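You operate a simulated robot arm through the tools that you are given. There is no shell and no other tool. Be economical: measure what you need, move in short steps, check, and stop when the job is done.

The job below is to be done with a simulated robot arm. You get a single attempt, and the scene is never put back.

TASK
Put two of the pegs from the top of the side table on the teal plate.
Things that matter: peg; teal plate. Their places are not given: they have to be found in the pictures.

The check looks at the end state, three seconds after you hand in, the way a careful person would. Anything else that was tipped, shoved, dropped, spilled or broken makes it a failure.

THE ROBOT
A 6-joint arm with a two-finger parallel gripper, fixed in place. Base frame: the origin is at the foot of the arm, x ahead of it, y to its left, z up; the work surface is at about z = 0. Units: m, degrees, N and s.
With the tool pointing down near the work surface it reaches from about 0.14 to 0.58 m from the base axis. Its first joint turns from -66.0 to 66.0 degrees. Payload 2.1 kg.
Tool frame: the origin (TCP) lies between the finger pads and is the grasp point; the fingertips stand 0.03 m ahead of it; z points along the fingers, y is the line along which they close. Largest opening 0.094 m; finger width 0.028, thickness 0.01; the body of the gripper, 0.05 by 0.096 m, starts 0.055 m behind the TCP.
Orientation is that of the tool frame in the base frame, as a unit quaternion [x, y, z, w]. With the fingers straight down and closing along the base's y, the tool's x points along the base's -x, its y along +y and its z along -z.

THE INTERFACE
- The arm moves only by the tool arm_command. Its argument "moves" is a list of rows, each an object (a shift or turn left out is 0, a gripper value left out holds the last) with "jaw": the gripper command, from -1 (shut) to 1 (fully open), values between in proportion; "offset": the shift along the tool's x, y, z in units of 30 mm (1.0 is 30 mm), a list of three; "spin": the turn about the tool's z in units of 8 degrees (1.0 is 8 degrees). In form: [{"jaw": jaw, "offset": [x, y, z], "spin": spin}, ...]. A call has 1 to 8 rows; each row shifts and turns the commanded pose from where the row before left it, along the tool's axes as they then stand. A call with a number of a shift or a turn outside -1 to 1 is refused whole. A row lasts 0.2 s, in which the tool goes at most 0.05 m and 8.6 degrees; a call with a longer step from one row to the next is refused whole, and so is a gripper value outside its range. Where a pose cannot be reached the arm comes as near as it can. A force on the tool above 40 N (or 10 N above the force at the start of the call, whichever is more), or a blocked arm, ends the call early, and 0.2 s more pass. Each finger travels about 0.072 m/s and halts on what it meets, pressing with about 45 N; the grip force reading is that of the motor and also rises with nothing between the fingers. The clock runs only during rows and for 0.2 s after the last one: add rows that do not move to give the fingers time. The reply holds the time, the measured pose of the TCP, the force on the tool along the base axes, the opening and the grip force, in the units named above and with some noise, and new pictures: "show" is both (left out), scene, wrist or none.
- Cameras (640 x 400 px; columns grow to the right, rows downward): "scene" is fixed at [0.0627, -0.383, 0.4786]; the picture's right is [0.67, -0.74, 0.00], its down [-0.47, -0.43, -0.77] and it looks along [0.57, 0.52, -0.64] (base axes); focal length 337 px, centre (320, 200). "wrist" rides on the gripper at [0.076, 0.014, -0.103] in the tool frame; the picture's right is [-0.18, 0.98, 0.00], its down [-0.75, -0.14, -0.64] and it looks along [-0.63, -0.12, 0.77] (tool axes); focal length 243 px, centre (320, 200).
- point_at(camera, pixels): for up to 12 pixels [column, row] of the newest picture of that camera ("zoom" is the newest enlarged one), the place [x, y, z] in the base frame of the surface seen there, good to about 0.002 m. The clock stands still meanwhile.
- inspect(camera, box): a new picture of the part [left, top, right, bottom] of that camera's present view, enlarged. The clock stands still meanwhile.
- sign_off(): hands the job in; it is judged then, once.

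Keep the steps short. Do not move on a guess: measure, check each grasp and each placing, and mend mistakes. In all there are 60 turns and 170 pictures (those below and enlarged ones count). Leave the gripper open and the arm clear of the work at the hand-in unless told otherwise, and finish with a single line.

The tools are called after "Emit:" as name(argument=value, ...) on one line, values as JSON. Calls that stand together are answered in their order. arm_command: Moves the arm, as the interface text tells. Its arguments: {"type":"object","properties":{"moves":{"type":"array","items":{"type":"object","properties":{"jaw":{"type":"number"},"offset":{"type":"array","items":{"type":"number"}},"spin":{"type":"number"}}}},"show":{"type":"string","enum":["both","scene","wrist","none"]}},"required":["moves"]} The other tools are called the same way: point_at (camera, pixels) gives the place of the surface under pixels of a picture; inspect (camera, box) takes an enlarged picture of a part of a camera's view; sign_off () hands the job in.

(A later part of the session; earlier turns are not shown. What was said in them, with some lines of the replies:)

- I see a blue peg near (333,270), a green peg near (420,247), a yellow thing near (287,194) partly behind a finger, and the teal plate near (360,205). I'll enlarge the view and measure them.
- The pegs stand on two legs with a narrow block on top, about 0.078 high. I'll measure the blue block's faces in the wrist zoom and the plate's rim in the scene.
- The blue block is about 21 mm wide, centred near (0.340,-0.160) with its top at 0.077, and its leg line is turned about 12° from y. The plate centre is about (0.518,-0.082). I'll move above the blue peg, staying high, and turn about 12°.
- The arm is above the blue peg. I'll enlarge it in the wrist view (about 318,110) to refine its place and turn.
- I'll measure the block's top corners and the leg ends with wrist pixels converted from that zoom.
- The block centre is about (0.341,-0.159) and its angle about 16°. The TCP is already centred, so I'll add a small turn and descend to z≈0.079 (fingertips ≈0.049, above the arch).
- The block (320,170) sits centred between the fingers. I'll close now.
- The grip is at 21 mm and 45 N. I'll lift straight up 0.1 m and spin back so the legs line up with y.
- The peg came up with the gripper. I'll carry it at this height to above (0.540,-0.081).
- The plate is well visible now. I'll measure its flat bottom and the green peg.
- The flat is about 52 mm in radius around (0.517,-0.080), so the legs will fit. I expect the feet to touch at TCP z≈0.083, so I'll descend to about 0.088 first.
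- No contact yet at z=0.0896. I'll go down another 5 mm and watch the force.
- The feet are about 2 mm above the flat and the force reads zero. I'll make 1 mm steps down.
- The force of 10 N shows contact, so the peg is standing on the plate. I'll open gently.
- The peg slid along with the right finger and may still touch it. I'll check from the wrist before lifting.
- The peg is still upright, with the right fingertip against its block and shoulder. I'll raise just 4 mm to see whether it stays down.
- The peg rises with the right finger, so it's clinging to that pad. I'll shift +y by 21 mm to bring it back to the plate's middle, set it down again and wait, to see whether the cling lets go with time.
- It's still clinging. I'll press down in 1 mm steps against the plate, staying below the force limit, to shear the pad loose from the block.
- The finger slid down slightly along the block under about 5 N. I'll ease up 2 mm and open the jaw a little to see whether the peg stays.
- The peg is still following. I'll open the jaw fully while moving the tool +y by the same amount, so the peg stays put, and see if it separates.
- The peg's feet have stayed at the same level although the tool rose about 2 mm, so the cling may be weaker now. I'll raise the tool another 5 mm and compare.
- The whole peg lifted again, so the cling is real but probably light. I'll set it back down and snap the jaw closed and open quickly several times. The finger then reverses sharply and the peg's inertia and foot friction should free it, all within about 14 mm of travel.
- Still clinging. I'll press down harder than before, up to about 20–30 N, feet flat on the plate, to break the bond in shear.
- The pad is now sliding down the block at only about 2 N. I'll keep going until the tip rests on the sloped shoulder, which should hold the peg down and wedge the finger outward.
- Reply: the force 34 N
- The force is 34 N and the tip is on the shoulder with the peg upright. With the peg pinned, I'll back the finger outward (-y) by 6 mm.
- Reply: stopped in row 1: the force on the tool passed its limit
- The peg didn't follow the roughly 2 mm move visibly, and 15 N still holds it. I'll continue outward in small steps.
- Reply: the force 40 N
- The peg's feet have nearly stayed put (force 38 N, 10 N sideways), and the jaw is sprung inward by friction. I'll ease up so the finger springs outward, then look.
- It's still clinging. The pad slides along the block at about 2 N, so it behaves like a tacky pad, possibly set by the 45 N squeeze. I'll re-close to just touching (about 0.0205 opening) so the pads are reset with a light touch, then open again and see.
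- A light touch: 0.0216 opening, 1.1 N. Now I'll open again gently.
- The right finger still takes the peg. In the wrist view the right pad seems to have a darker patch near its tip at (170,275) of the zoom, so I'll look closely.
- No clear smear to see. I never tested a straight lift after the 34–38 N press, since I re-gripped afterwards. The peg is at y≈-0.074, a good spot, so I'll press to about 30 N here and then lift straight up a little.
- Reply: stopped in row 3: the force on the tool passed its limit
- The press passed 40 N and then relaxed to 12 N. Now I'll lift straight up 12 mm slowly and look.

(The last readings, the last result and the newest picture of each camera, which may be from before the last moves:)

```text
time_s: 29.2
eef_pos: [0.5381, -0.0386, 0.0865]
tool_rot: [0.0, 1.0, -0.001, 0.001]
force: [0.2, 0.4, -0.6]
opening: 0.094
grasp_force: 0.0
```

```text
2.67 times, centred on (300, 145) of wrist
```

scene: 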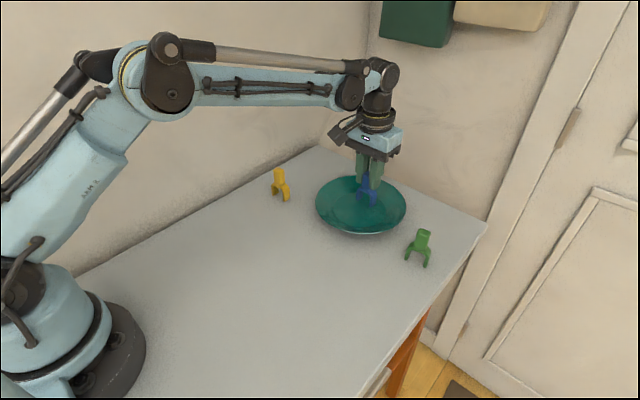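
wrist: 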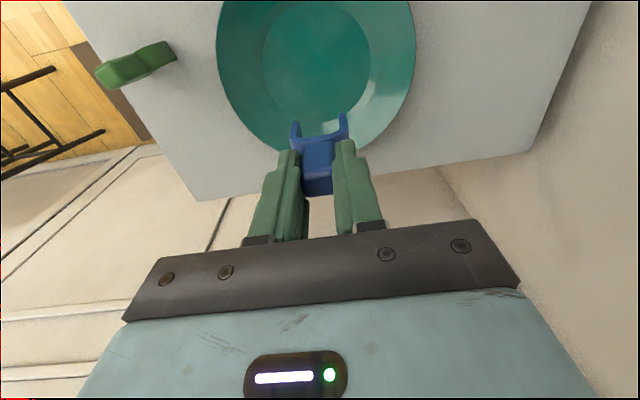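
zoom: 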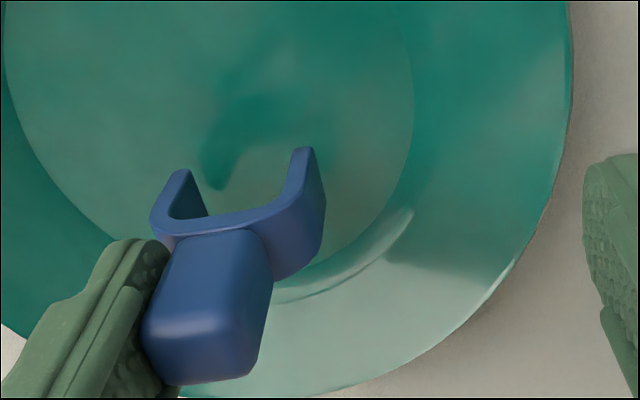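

A straight lift still takes the peg with it. New plan: close lightly so both fingertips rest on the two shoulders, and press the peg down with both tips. Then I'll open the jaw while shifting the tool -y at the same rate, so the left tip stays put and pins the peg while only the right finger peels away. First I'll close lightly in the air, keeping the peg in place.

Emit:
arm_command(moves=[{"jaw": 0.7, "offset": [0, -0.24, 0]}, {"jaw": 0.4, "offset": [0, -0.24, 0]}, {"jaw": 0.1, "offset": [0, -0.24, 0]}, {"jaw": -0.2, "offset": [0, -0.24, 0]}, {"jaw": -0.5, "offset": [0, -0.24, 0]}, {"jaw": -0.57}, {}, {}], show="none")

Emit:
inspect(camera="scene", box=[330, 160, 410, 220])

Emit:
inspect(camera="wrist", box=[200, 60, 440, 210])

```text
time_s: 31.0
eef_pos: [0.5375, -0.0736, 0.0865]
tool_rot: [0.0, 1.0, -0.001, 0.0]
force: [0.4, 0.0, 0.3]
opening: 0.0213
grasp_force: 6.2
```

```text
6.67 times, centred on (370, 190) of scene
```

zoom: 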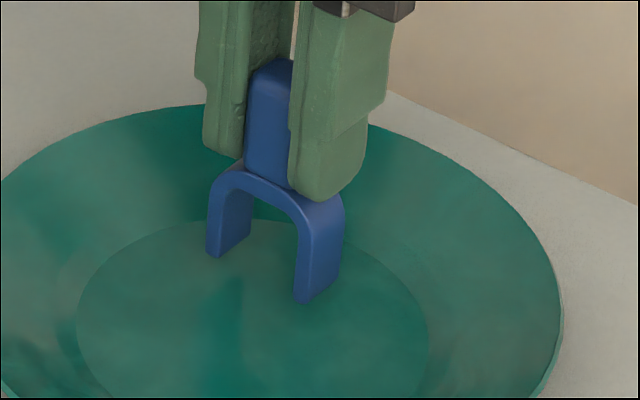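

```text
2.67 times, centred on (320, 135) of wrist
```

zoom: 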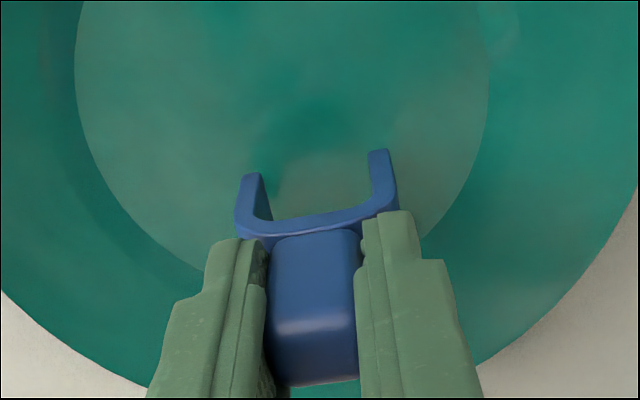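

The peg is held lightly at 6 N over the plate's middle. I'll lower it until both tips press on the shoulders.

Emit:
arm_command(moves=[{"offset": [0, 0, 0.2]}, {"offset": [0, 0, 0.15]}, {"offset": [0, 0, 0.04]}, {}], show="none")

```text
time_s: 32.0
eef_pos: [0.539, -0.0746, 0.0758]
tool_rot: [-0.001, 1.0, -0.002, 0.001]
force: [-2.6, -0.9, 25.7]
opening: 0.0212
grasp_force: 0.6
```

25.7 N is pressing it down. Now I'll open in small steps with the tool shifting -y so the left finger stays still.

Emit:
arm_command(moves=[{"jaw": -0.5, "offset": [0, -0.03, 0]}, {"jaw": -0.42, "offset": [0, -0.063, 0]}, {"jaw": -0.34, "offset": [0, -0.063, 0]}, {"jaw": -0.26, "offset": [0, -0.063, 0]}, {}], show="none")

Emit:
inspect(camera="scene", box=[330, 160, 410, 220])

Emit:
inspect(camera="wrist", box=[200, 60, 440, 210])

```text
time_s: 33.2
eef_pos: [0.5402, -0.0811, 0.0739]
tool_rot: [0.0, 1.0, 0.0, 0.001]
force: [-2.1, 0.4, 26.0]
opening: 0.0353
grasp_force: 0.5
```

```text
6.67 times, centred on (370, 190) of scene
```

zoom: 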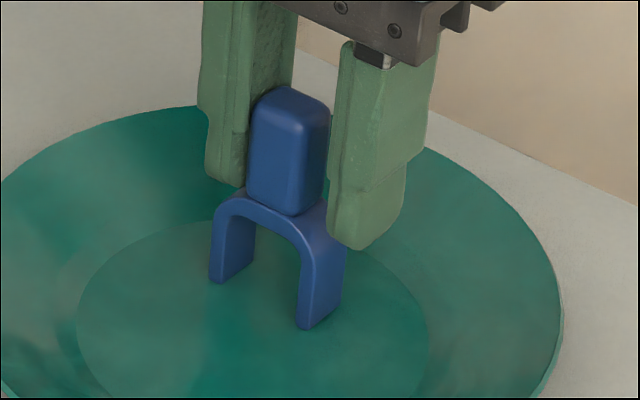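

```text
2.67 times, centred on (320, 135) of wrist
```

zoom: 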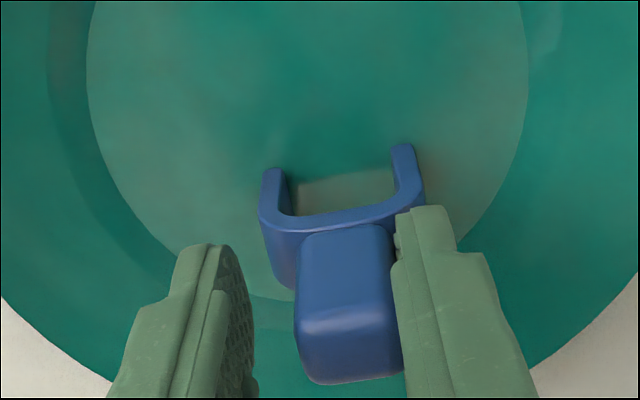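

That worked: the right finger is clear and the peg stayed. I'll move the right finger a bit further the same way, then raise slightly to unload.

Emit:
arm_command(moves=[{"jaw": -0.18, "offset": [0, -0.063, 0]}, {"jaw": -0.1, "offset": [0, -0.063, 0]}, {"offset": [0, 0, -0.1]}, {"offset": [0, 0, -0.1]}, {}], show="none")

Emit:
inspect(camera="scene", box=[330, 160, 410, 220])

Emit:
inspect(camera="wrist", box=[200, 60, 440, 210])

```text
time_s: 34.4
eef_pos: [0.5404, -0.0845, 0.081]
tool_rot: [0.0, 1.0, -0.001, 0.001]
force: [-0.1, 0.6, 0.2]
opening: 0.0424
grasp_force: 0.1
```

```text
6.67 times, centred on (370, 190) of scene
```

zoom: 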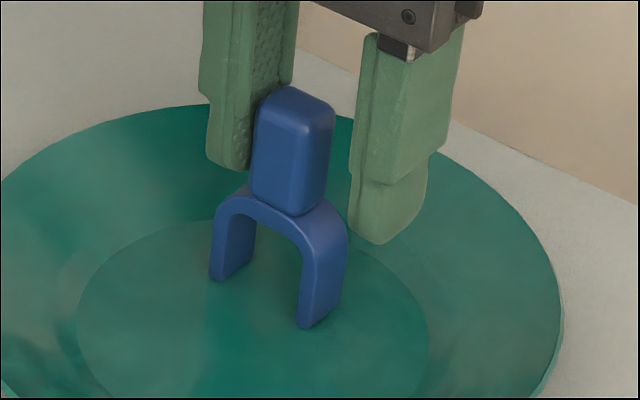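

```text
2.67 times, centred on (320, 135) of wrist
```

zoom: 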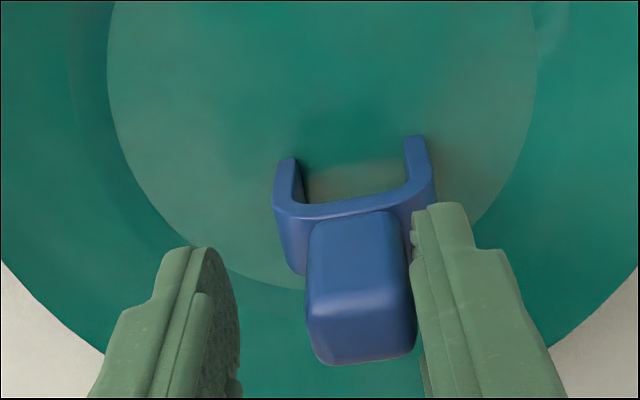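

The peg stays on the plate and isn't clinging to either finger. I'll widen the jaw a little and rise clear.

Emit:
arm_command(moves=[{"jaw": 0.1}, {"jaw": 0.2}, {"offset": [0, 0, -0.5]}, {"offset": [0, 0, -0.9]}, {"offset": [0, 0, -0.9]}, {"offset": [0, 0, -0.9]}, {"jaw": 1}, {}])

Emit:
inspect(camera="scene", box=[310, 160, 440, 280])

Emit:
point_at(camera="scene", pixels=[[353, 203], [367, 209], [363, 178], [417, 233], [429, 234], [423, 231], [410, 257], [427, 264], [322, 217], [390, 227], [360, 178]])

```text
time_s: 36.2
eef_pos: [0.5388, -0.0828, 0.1756]
tool_rot: [-0.001, 1.0, -0.001, 0.0]
force: [0.6, -0.1, 0.5]
opening: 0.0939
grasp_force: 0.1
```

scene: 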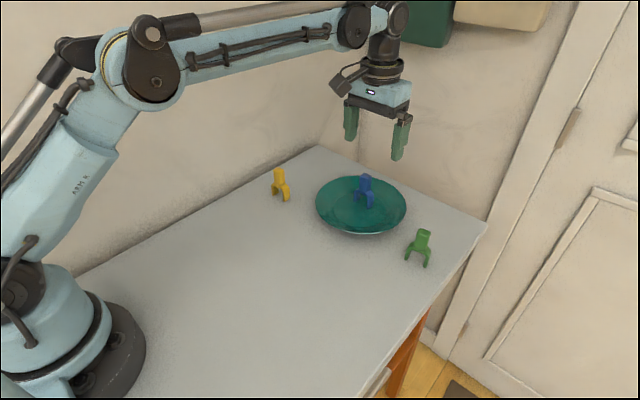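
wrist: 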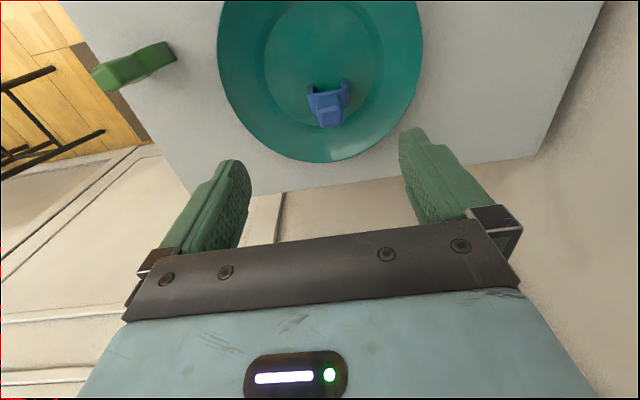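

```text
3.33 times, centred on (375, 220) of scene
```

zoom: 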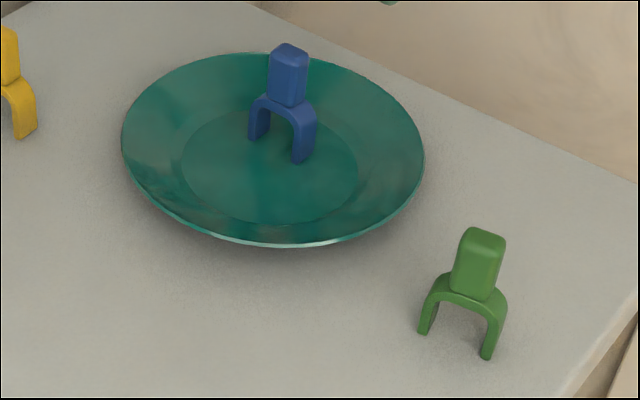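

```text
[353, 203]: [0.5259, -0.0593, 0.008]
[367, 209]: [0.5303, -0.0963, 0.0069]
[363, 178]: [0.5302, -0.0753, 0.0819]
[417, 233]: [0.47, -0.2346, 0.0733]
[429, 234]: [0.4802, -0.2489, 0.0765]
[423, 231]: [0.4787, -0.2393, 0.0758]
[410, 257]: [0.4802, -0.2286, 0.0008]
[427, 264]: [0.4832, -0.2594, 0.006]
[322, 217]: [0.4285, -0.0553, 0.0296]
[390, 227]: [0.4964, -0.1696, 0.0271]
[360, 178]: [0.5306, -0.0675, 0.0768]
```

The blue peg stands on the plate at about (0.535,-0.077), and the plate hasn't moved. Next is the green peg near (0.478,-0.241). I'll move above it at this height.

Emit:
arm_command(moves=[{"offset": [0.338, -0.878, 0]}, {"offset": [0.338, -0.878, 0]}, {"offset": [0.338, -0.878, 0]}, {"offset": [0.338, -0.878, 0]}, {"offset": [0.338, -0.878, 0]}, {"offset": [0.338, -0.878, 0]}, {}])

Emit:
inspect(camera="wrist", box=[260, 60, 380, 160])

```text
time_s: 37.8
eef_pos: [0.4786, -0.2417, 0.1774]
tool_rot: [0.0, 1.0, -0.001, 0.001]
force: [-0.5, -0.5, 0.4]
opening: 0.094
grasp_force: 0.1
```

scene: 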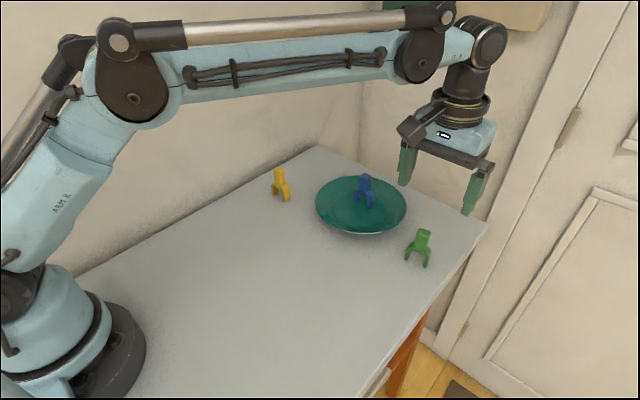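
wrist: 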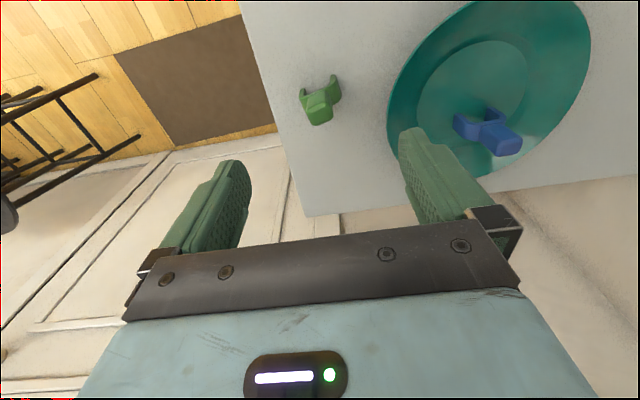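

```text
4.00 times, centred on (320, 110) of wrist
```

zoom: 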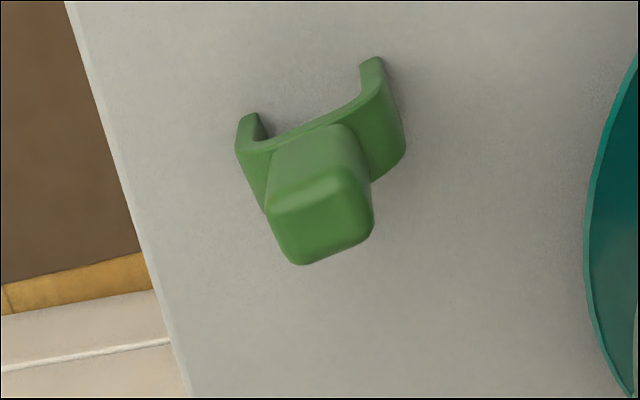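

I'll measure the green peg's block corners, its feet and the arch top in this zoom.

Emit:
point_at(camera="zoom", pixels=[[279, 213], [348, 180], [366, 228], [298, 256], [322, 220], [248, 122], [372, 64], [310, 150], [250, 146], [388, 112], [258, 190], [392, 160]])

```text
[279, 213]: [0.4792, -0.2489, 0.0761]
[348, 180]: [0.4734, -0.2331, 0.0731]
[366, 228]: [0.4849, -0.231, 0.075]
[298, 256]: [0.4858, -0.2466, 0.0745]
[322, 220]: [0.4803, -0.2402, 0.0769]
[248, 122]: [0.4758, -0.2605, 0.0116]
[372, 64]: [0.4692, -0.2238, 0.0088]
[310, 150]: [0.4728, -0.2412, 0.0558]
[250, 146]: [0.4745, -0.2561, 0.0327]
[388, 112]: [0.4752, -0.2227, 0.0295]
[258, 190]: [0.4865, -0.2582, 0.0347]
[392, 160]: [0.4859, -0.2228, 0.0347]
```

The green block's centre is about (0.4805,-0.240), turned about -9°. I'll spin -9°, shift slightly and descend to z≈0.076 first.

Emit:
arm_command(moves=[{"offset": [-0.067, 0.05, 0]}, {"spin": -0.55}, {"spin": -0.55}, {"offset": [0, 0, 0.9]}, {"offset": [0, 0, 0.9]}, {"offset": [0, 0, 0.9]}, {"offset": [0, 0, 0.68]}, {}])

Emit:
inspect(camera="wrist", box=[200, 80, 440, 230])

```text
time_s: 39.6
eef_pos: [0.4795, -0.2413, 0.0745]
tool_rot: [-0.076, 0.997, -0.001, 0.001]
force: [0.4, -0.3, 0.7]
opening: 0.0941
grasp_force: 0.1
```

scene: 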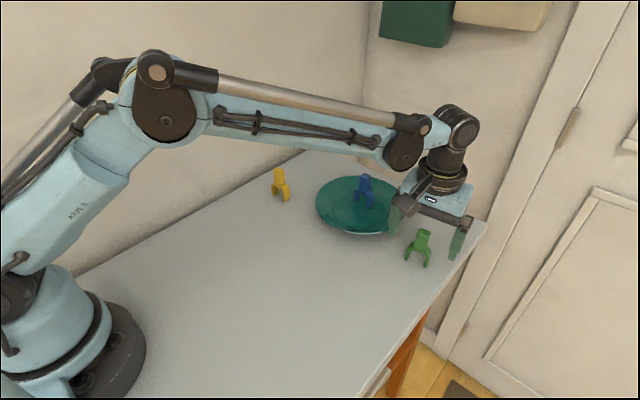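
wrist: 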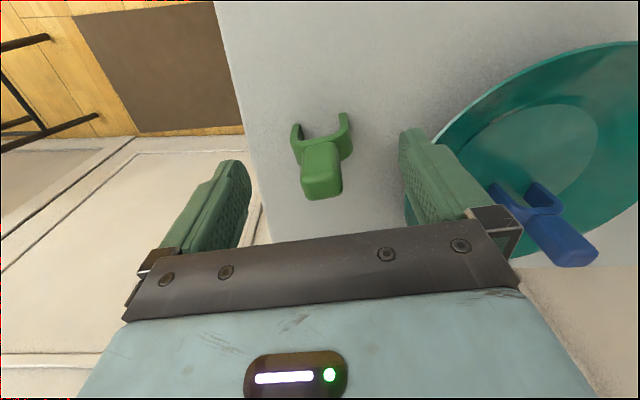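

```text
2.67 times, centred on (320, 155) of wrist
```

zoom: 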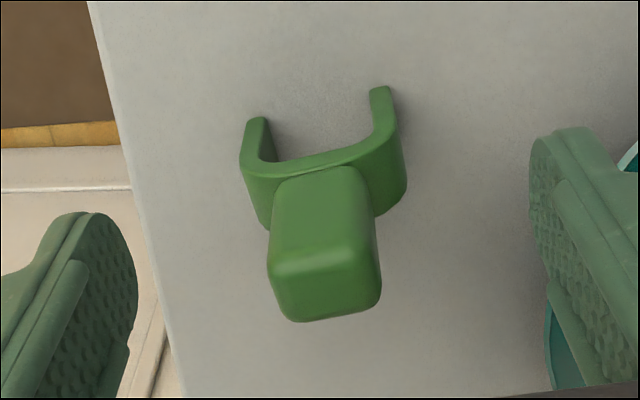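

The block is centred and aligned between the fingers. I'll close with a moderate grip.

Emit:
arm_command(moves=[{"jaw": 0.4}, {"jaw": -0.1}, {"jaw": -0.5}, {"jaw": -0.62}, {}, {}], show="wrist")

```text
time_s: 41.0
eef_pos: [0.4788, -0.2414, 0.0753]
tool_rot: [-0.076, 0.997, -0.001, 0.001]
force: [0.2, 0.1, -0.7]
opening: 0.0211
grasp_force: 45.0
```

wrist: 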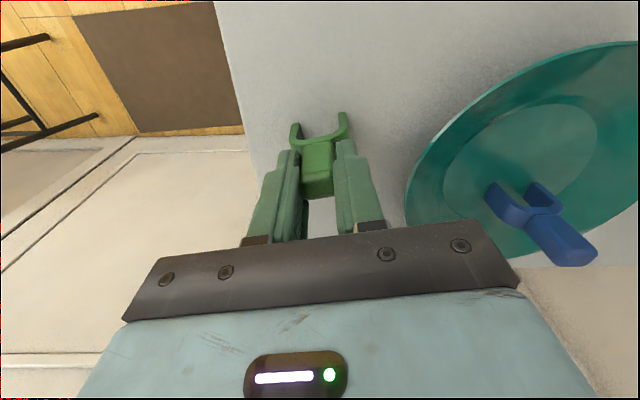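

The green peg is gripped (21 mm, 45 N). I'll lift 0.11 m and spin back.

Emit:
arm_command(moves=[{"offset": [0, 0, -0.8]}, {"offset": [0, 0, -0.95]}, {"offset": [0, 0, -0.95]}, {"offset": [0, 0, -0.95]}, {"spin": 0.55}, {"spin": 0.55}, {}], show="scene")

```text
time_s: 42.6
eef_pos: [0.4809, -0.2392, 0.184]
tool_rot: [0.0, 1.0, -0.002, 0.0]
force: [0.0, -0.6, 0.3]
opening: 0.0206
grasp_force: 45.2
```

scene: 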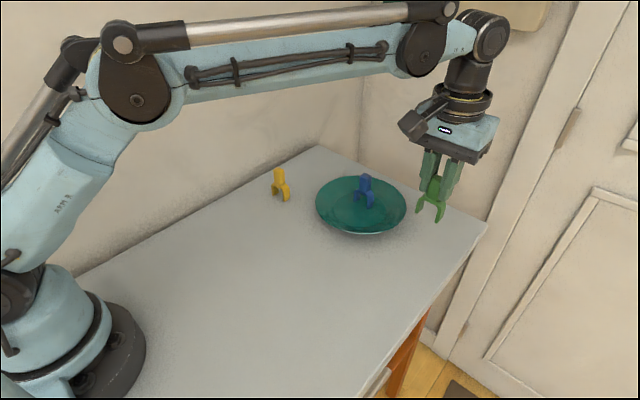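

I'll carry it at this height to above (0.489,-0.080), in front of the blue peg.

Emit:
arm_command(moves=[{"offset": [-0.045, 0.883, 0]}, {"offset": [-0.045, 0.883, 0]}, {"offset": [-0.045, 0.883, 0]}, {"offset": [-0.045, 0.883, 0]}, {"offset": [-0.045, 0.883, 0]}, {"offset": [-0.045, 0.883, 0]}, {}])

Emit:
point_at(camera="scene", pixels=[[353, 203], [367, 209]])

```text
time_s: 44.2
eef_pos: [0.4918, -0.0814, 0.1825]
tool_rot: [0.0, 1.0, -0.002, 0.001]
force: [0.0, 0.0, 0.1]
opening: 0.0205
grasp_force: 44.9
```

scene: 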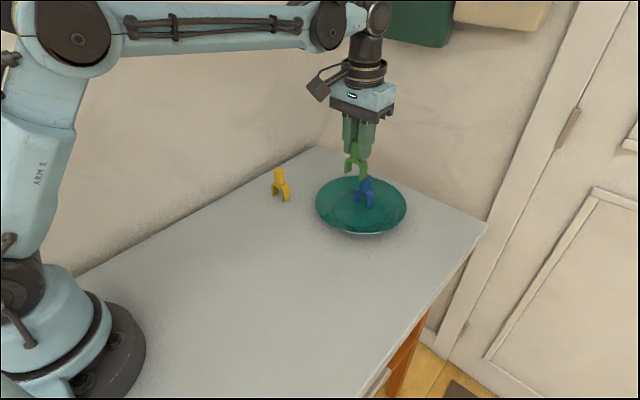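
wrist: 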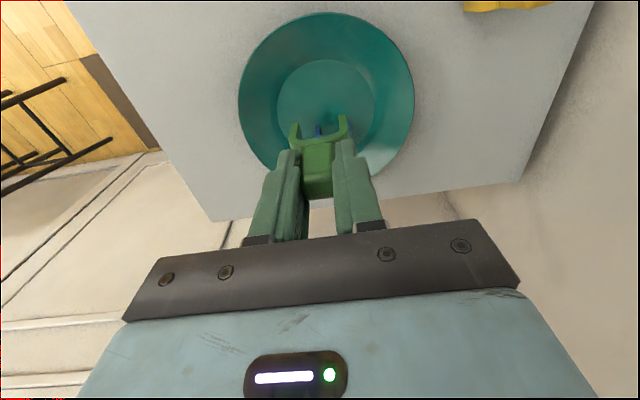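

```text
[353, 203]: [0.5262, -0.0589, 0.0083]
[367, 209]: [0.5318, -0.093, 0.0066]
```

I'll nudge 3 mm toward -x, then descend to z≈0.087 (touchdown is expected near 0.081).

Emit:
arm_command(moves=[{"offset": [0.1, 0, 0.5]}, {"offset": [0, 0, 0.9]}, {"offset": [0, 0, 0.9]}, {"offset": [0, 0, 0.85]}, {}], show="none")

Emit:
inspect(camera="scene", box=[310, 150, 420, 240])

```text
time_s: 45.4
eef_pos: [0.4866, -0.0813, 0.0897]
tool_rot: [-0.001, 1.0, -0.001, 0.001]
force: [0.1, -0.5, -1.2]
opening: 0.0203
grasp_force: 44.9
```

```text
4.44 times, centred on (365, 195) of scene
```

zoom: 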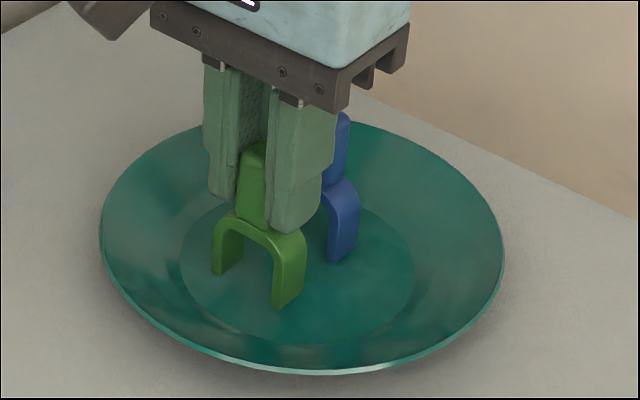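

It's clear of the blue peg. I'll go down a further 7 mm to find the floor.

Emit:
arm_command(moves=[{"offset": [0, 0, 0.1]}, {"offset": [0, 0, 0.1]}, {"offset": [0, 0, 0.04]}, {}], show="none")

```text
time_s: 46.4
eef_pos: [0.4856, -0.0814, 0.0821]
tool_rot: [0.0, 1.0, -0.001, 0.001]
force: [0.7, -0.4, -0.7]
opening: 0.0205
grasp_force: 44.9
```

Emit:
arm_command(moves=[{"offset": [0, 0, 0.04]}, {}], show="none")

```text
time_s: 47.0
eef_pos: [0.4845, -0.0821, 0.0821]
tool_rot: [0.0, 1.0, -0.001, 0.001]
force: [0.1, -0.1, 0.2]
opening: 0.0205
grasp_force: 44.8
```

Still about 1 mm above the floor. I'll loosen to a light touch, then slide down until both tips press on the shoulders (expected near z≈0.075).

Emit:
arm_command(moves=[{"jaw": -0.57}, {}, {"offset": [0, 0, 0.06]}, {"offset": [0, 0, 0.06]}, {"offset": [0, 0, 0.04]}, {}], show="none")

```text
time_s: 48.4
eef_pos: [0.4861, -0.0808, 0.0783]
tool_rot: [0.0, 1.0, 0.0, 0.001]
force: [-0.3, -0.4, 12.3]
opening: 0.0211
grasp_force: 24.5
```

The grip is still 24 N. I'll loosen slightly and continue down.

Emit:
arm_command(moves=[{"jaw": -0.555}, {}, {"offset": [0, 0, 0.05]}, {"offset": [0, 0, 0.05]}, {"offset": [0, 0, 0.03]}, {}], show="none")

Emit:
inspect(camera="scene", box=[310, 150, 420, 240])

```text
time_s: 49.6
eef_pos: [0.485, -0.0821, 0.0752]
tool_rot: [0.0, 1.0, -0.001, 0.0]
force: [-0.1, 1.4, 13.9]
opening: 0.0218
grasp_force: 1.4
stopped in row 6: the force on the tool passed its limit (the readings are from after the stop); the commanded pose is now the measured one
```

```text
4.44 times, centred on (365, 195) of scene
```

zoom: 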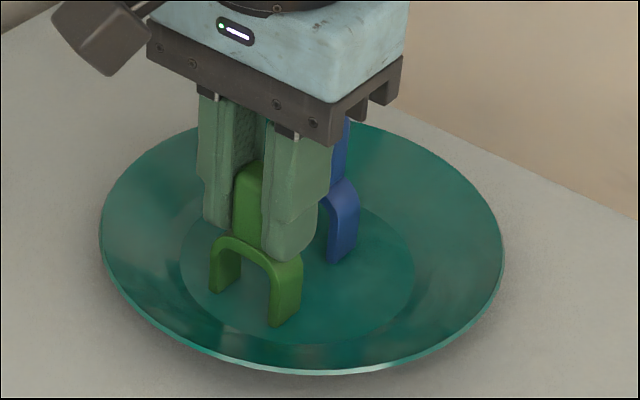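

Both tips are on the shoulders at 14 N with a light grip. I'll press slightly more and then open with the -y compensation, as before.

Emit:
arm_command(moves=[{"offset": [0, 0, 0.015]}, {"jaw": -0.5, "offset": [0, -0.03, 0]}, {"jaw": -0.42, "offset": [0, -0.063, 0]}, {"jaw": -0.34, "offset": [0, -0.063, 0]}, {"jaw": -0.26, "offset": [0, -0.063, 0]}, {}], show="none")

Emit:
inspect(camera="scene", box=[310, 150, 420, 240])

Emit:
inspect(camera="wrist", box=[200, 60, 440, 210])

```text
time_s: 50.5
eef_pos: [0.4843, -0.082, 0.0761]
tool_rot: [-0.002, 1.0, 0.001, 0.001]
force: [0.9, 2.1, 16.5]
opening: 0.0236
grasp_force: 0.2
stopped in row 4: the force on the tool passed its limit (the readings are from after the stop); the commanded pose is now the measured one
```

```text
4.44 times, centred on (365, 195) of scene
```

zoom: 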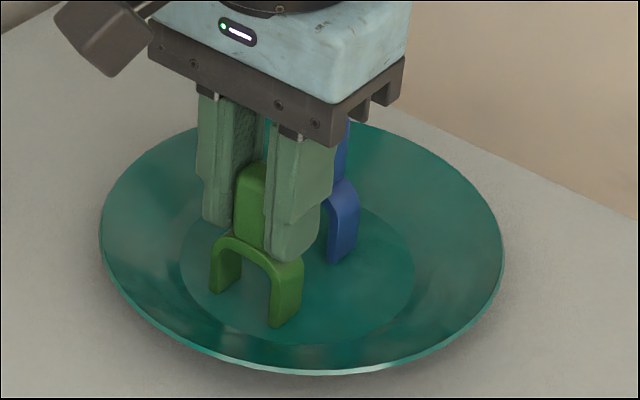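

```text
2.67 times, centred on (320, 135) of wrist
```

zoom: 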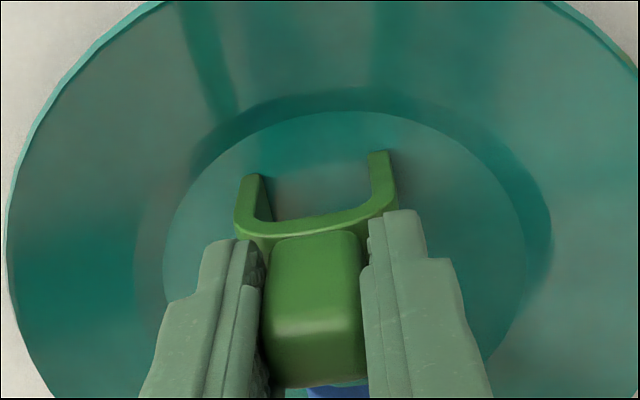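

Friction held the tips and the limit stopped it at 16 N. I'll continue with the same compensated motion in smaller steps and a touch less load.

Emit:
arm_command(moves=[{"jaw": -0.4, "offset": [0, -0.04, -0.01]}, {"offset": [0, -0.05, 0]}, {"jaw": -0.35, "offset": [0, -0.05, 0]}, {}], show="none")

Emit:
inspect(camera="scene", box=[310, 150, 420, 240])

Emit:
inspect(camera="wrist", box=[200, 60, 440, 210])

```text
time_s: 51.5
eef_pos: [0.4846, -0.0868, 0.0739]
tool_rot: [-0.001, 1.0, 0.0, 0.0]
force: [1.5, 2.0, 17.4]
opening: 0.0319
grasp_force: 0.8
```

```text
4.44 times, centred on (365, 195) of scene
```

zoom: 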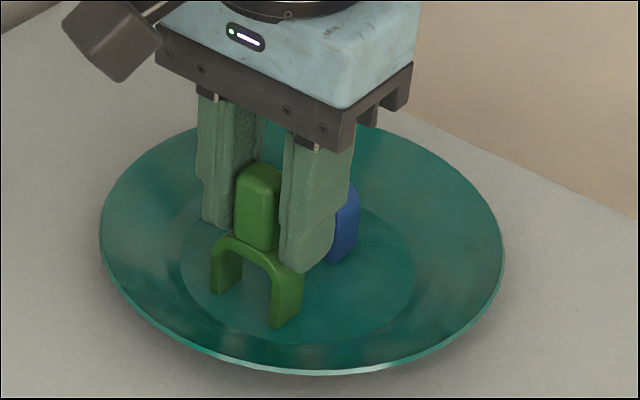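

```text
2.67 times, centred on (320, 135) of wrist
```

zoom: 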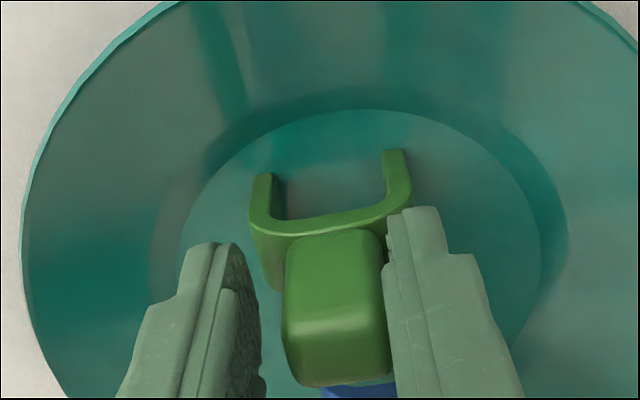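

The right pad has come off the green block and the peg stayed upright. I'll continue a bit further the same way, then unload with a small rise.

Emit:
arm_command(moves=[{"jaw": -0.27, "offset": [0, -0.063, 0]}, {"jaw": -0.19, "offset": [0, -0.063, 0]}, {"jaw": -0.11, "offset": [0, -0.063, 0]}, {"offset": [0, 0, -0.1]}, {"offset": [0, 0, -0.1]}, {}], show="none")

Emit:
inspect(camera="scene", box=[310, 150, 420, 240])

Emit:
inspect(camera="wrist", box=[200, 60, 440, 210])

```text
time_s: 52.9
eef_pos: [0.4852, -0.0914, 0.0798]
tool_rot: [-0.002, 1.0, 0.002, 0.001]
force: [0.5, 0.2, -0.9]
opening: 0.0418
grasp_force: 0.0
```

```text
4.44 times, centred on (365, 195) of scene
```

zoom: 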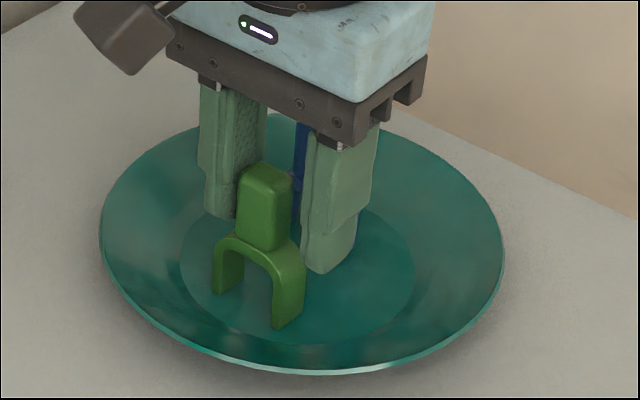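

```text
2.67 times, centred on (320, 135) of wrist
```

zoom: 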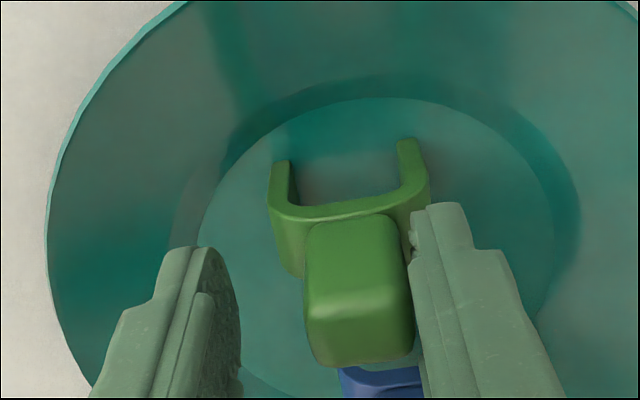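

The green peg is free and standing. I'll open a little and rise straight up.

Emit:
arm_command(moves=[{"jaw": 0.05}, {"jaw": 0.2}, {"offset": [0, 0, -0.5]}, {"offset": [0, 0, -0.9]}, {"offset": [0, 0, -0.9]}, {"offset": [0, 0, -0.9]}, {"jaw": 1, "offset": [0, 0, -0.5]}, {}])

Emit:
inspect(camera="scene", box=[310, 150, 420, 240])

Emit:
point_at(camera="scene", pixels=[[322, 217], [390, 227], [317, 205]])

```text
time_s: 54.7
eef_pos: [0.4844, -0.0924, 0.1926]
tool_rot: [-0.002, 1.0, 0.002, 0.0]
force: [0.5, 0.3, 0.2]
opening: 0.0941
grasp_force: 0.0
```

scene: 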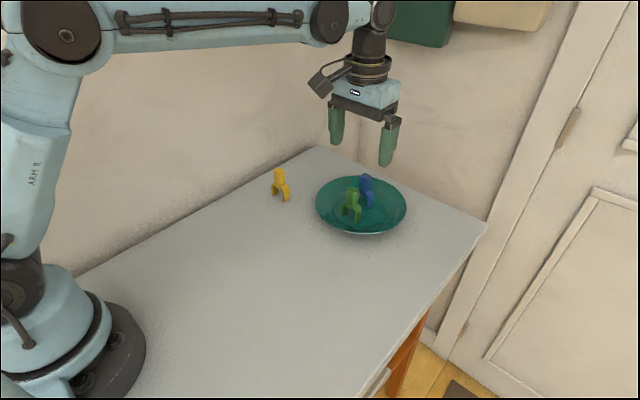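
wrist: 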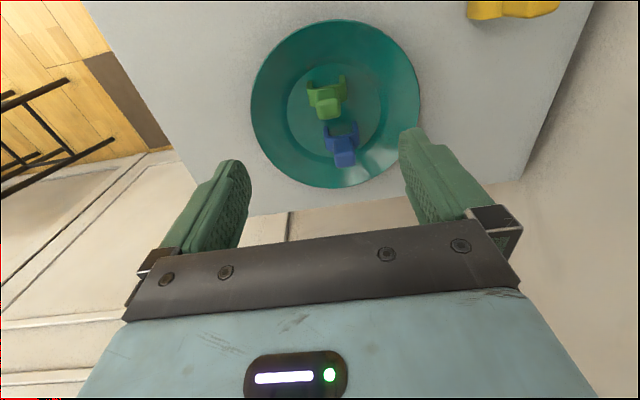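

```text
4.44 times, centred on (365, 195) of scene
```

zoom: 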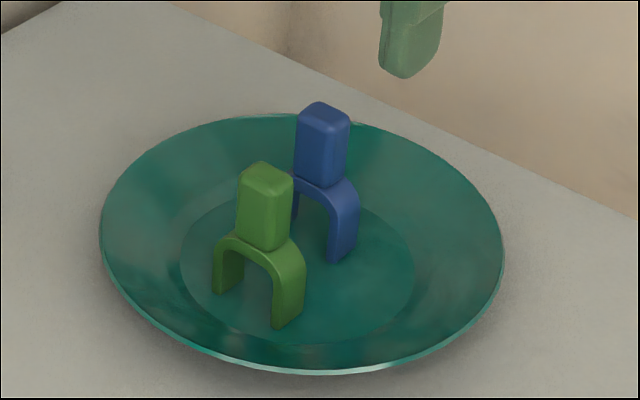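

```text
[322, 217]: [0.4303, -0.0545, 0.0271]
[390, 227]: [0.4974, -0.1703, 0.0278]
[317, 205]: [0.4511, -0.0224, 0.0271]
```

Both pegs stand on the plate, the plate hasn't moved, the yellow peg is untouched, the gripper is open and the arm is clear. I'm handing in.

Emit:
sign_off()

```text
The job is handed in.
```

The blue and green pegs are standing on the teal plate; the plate and the yellow peg are where they were, the gripper is open and the arm is clear.
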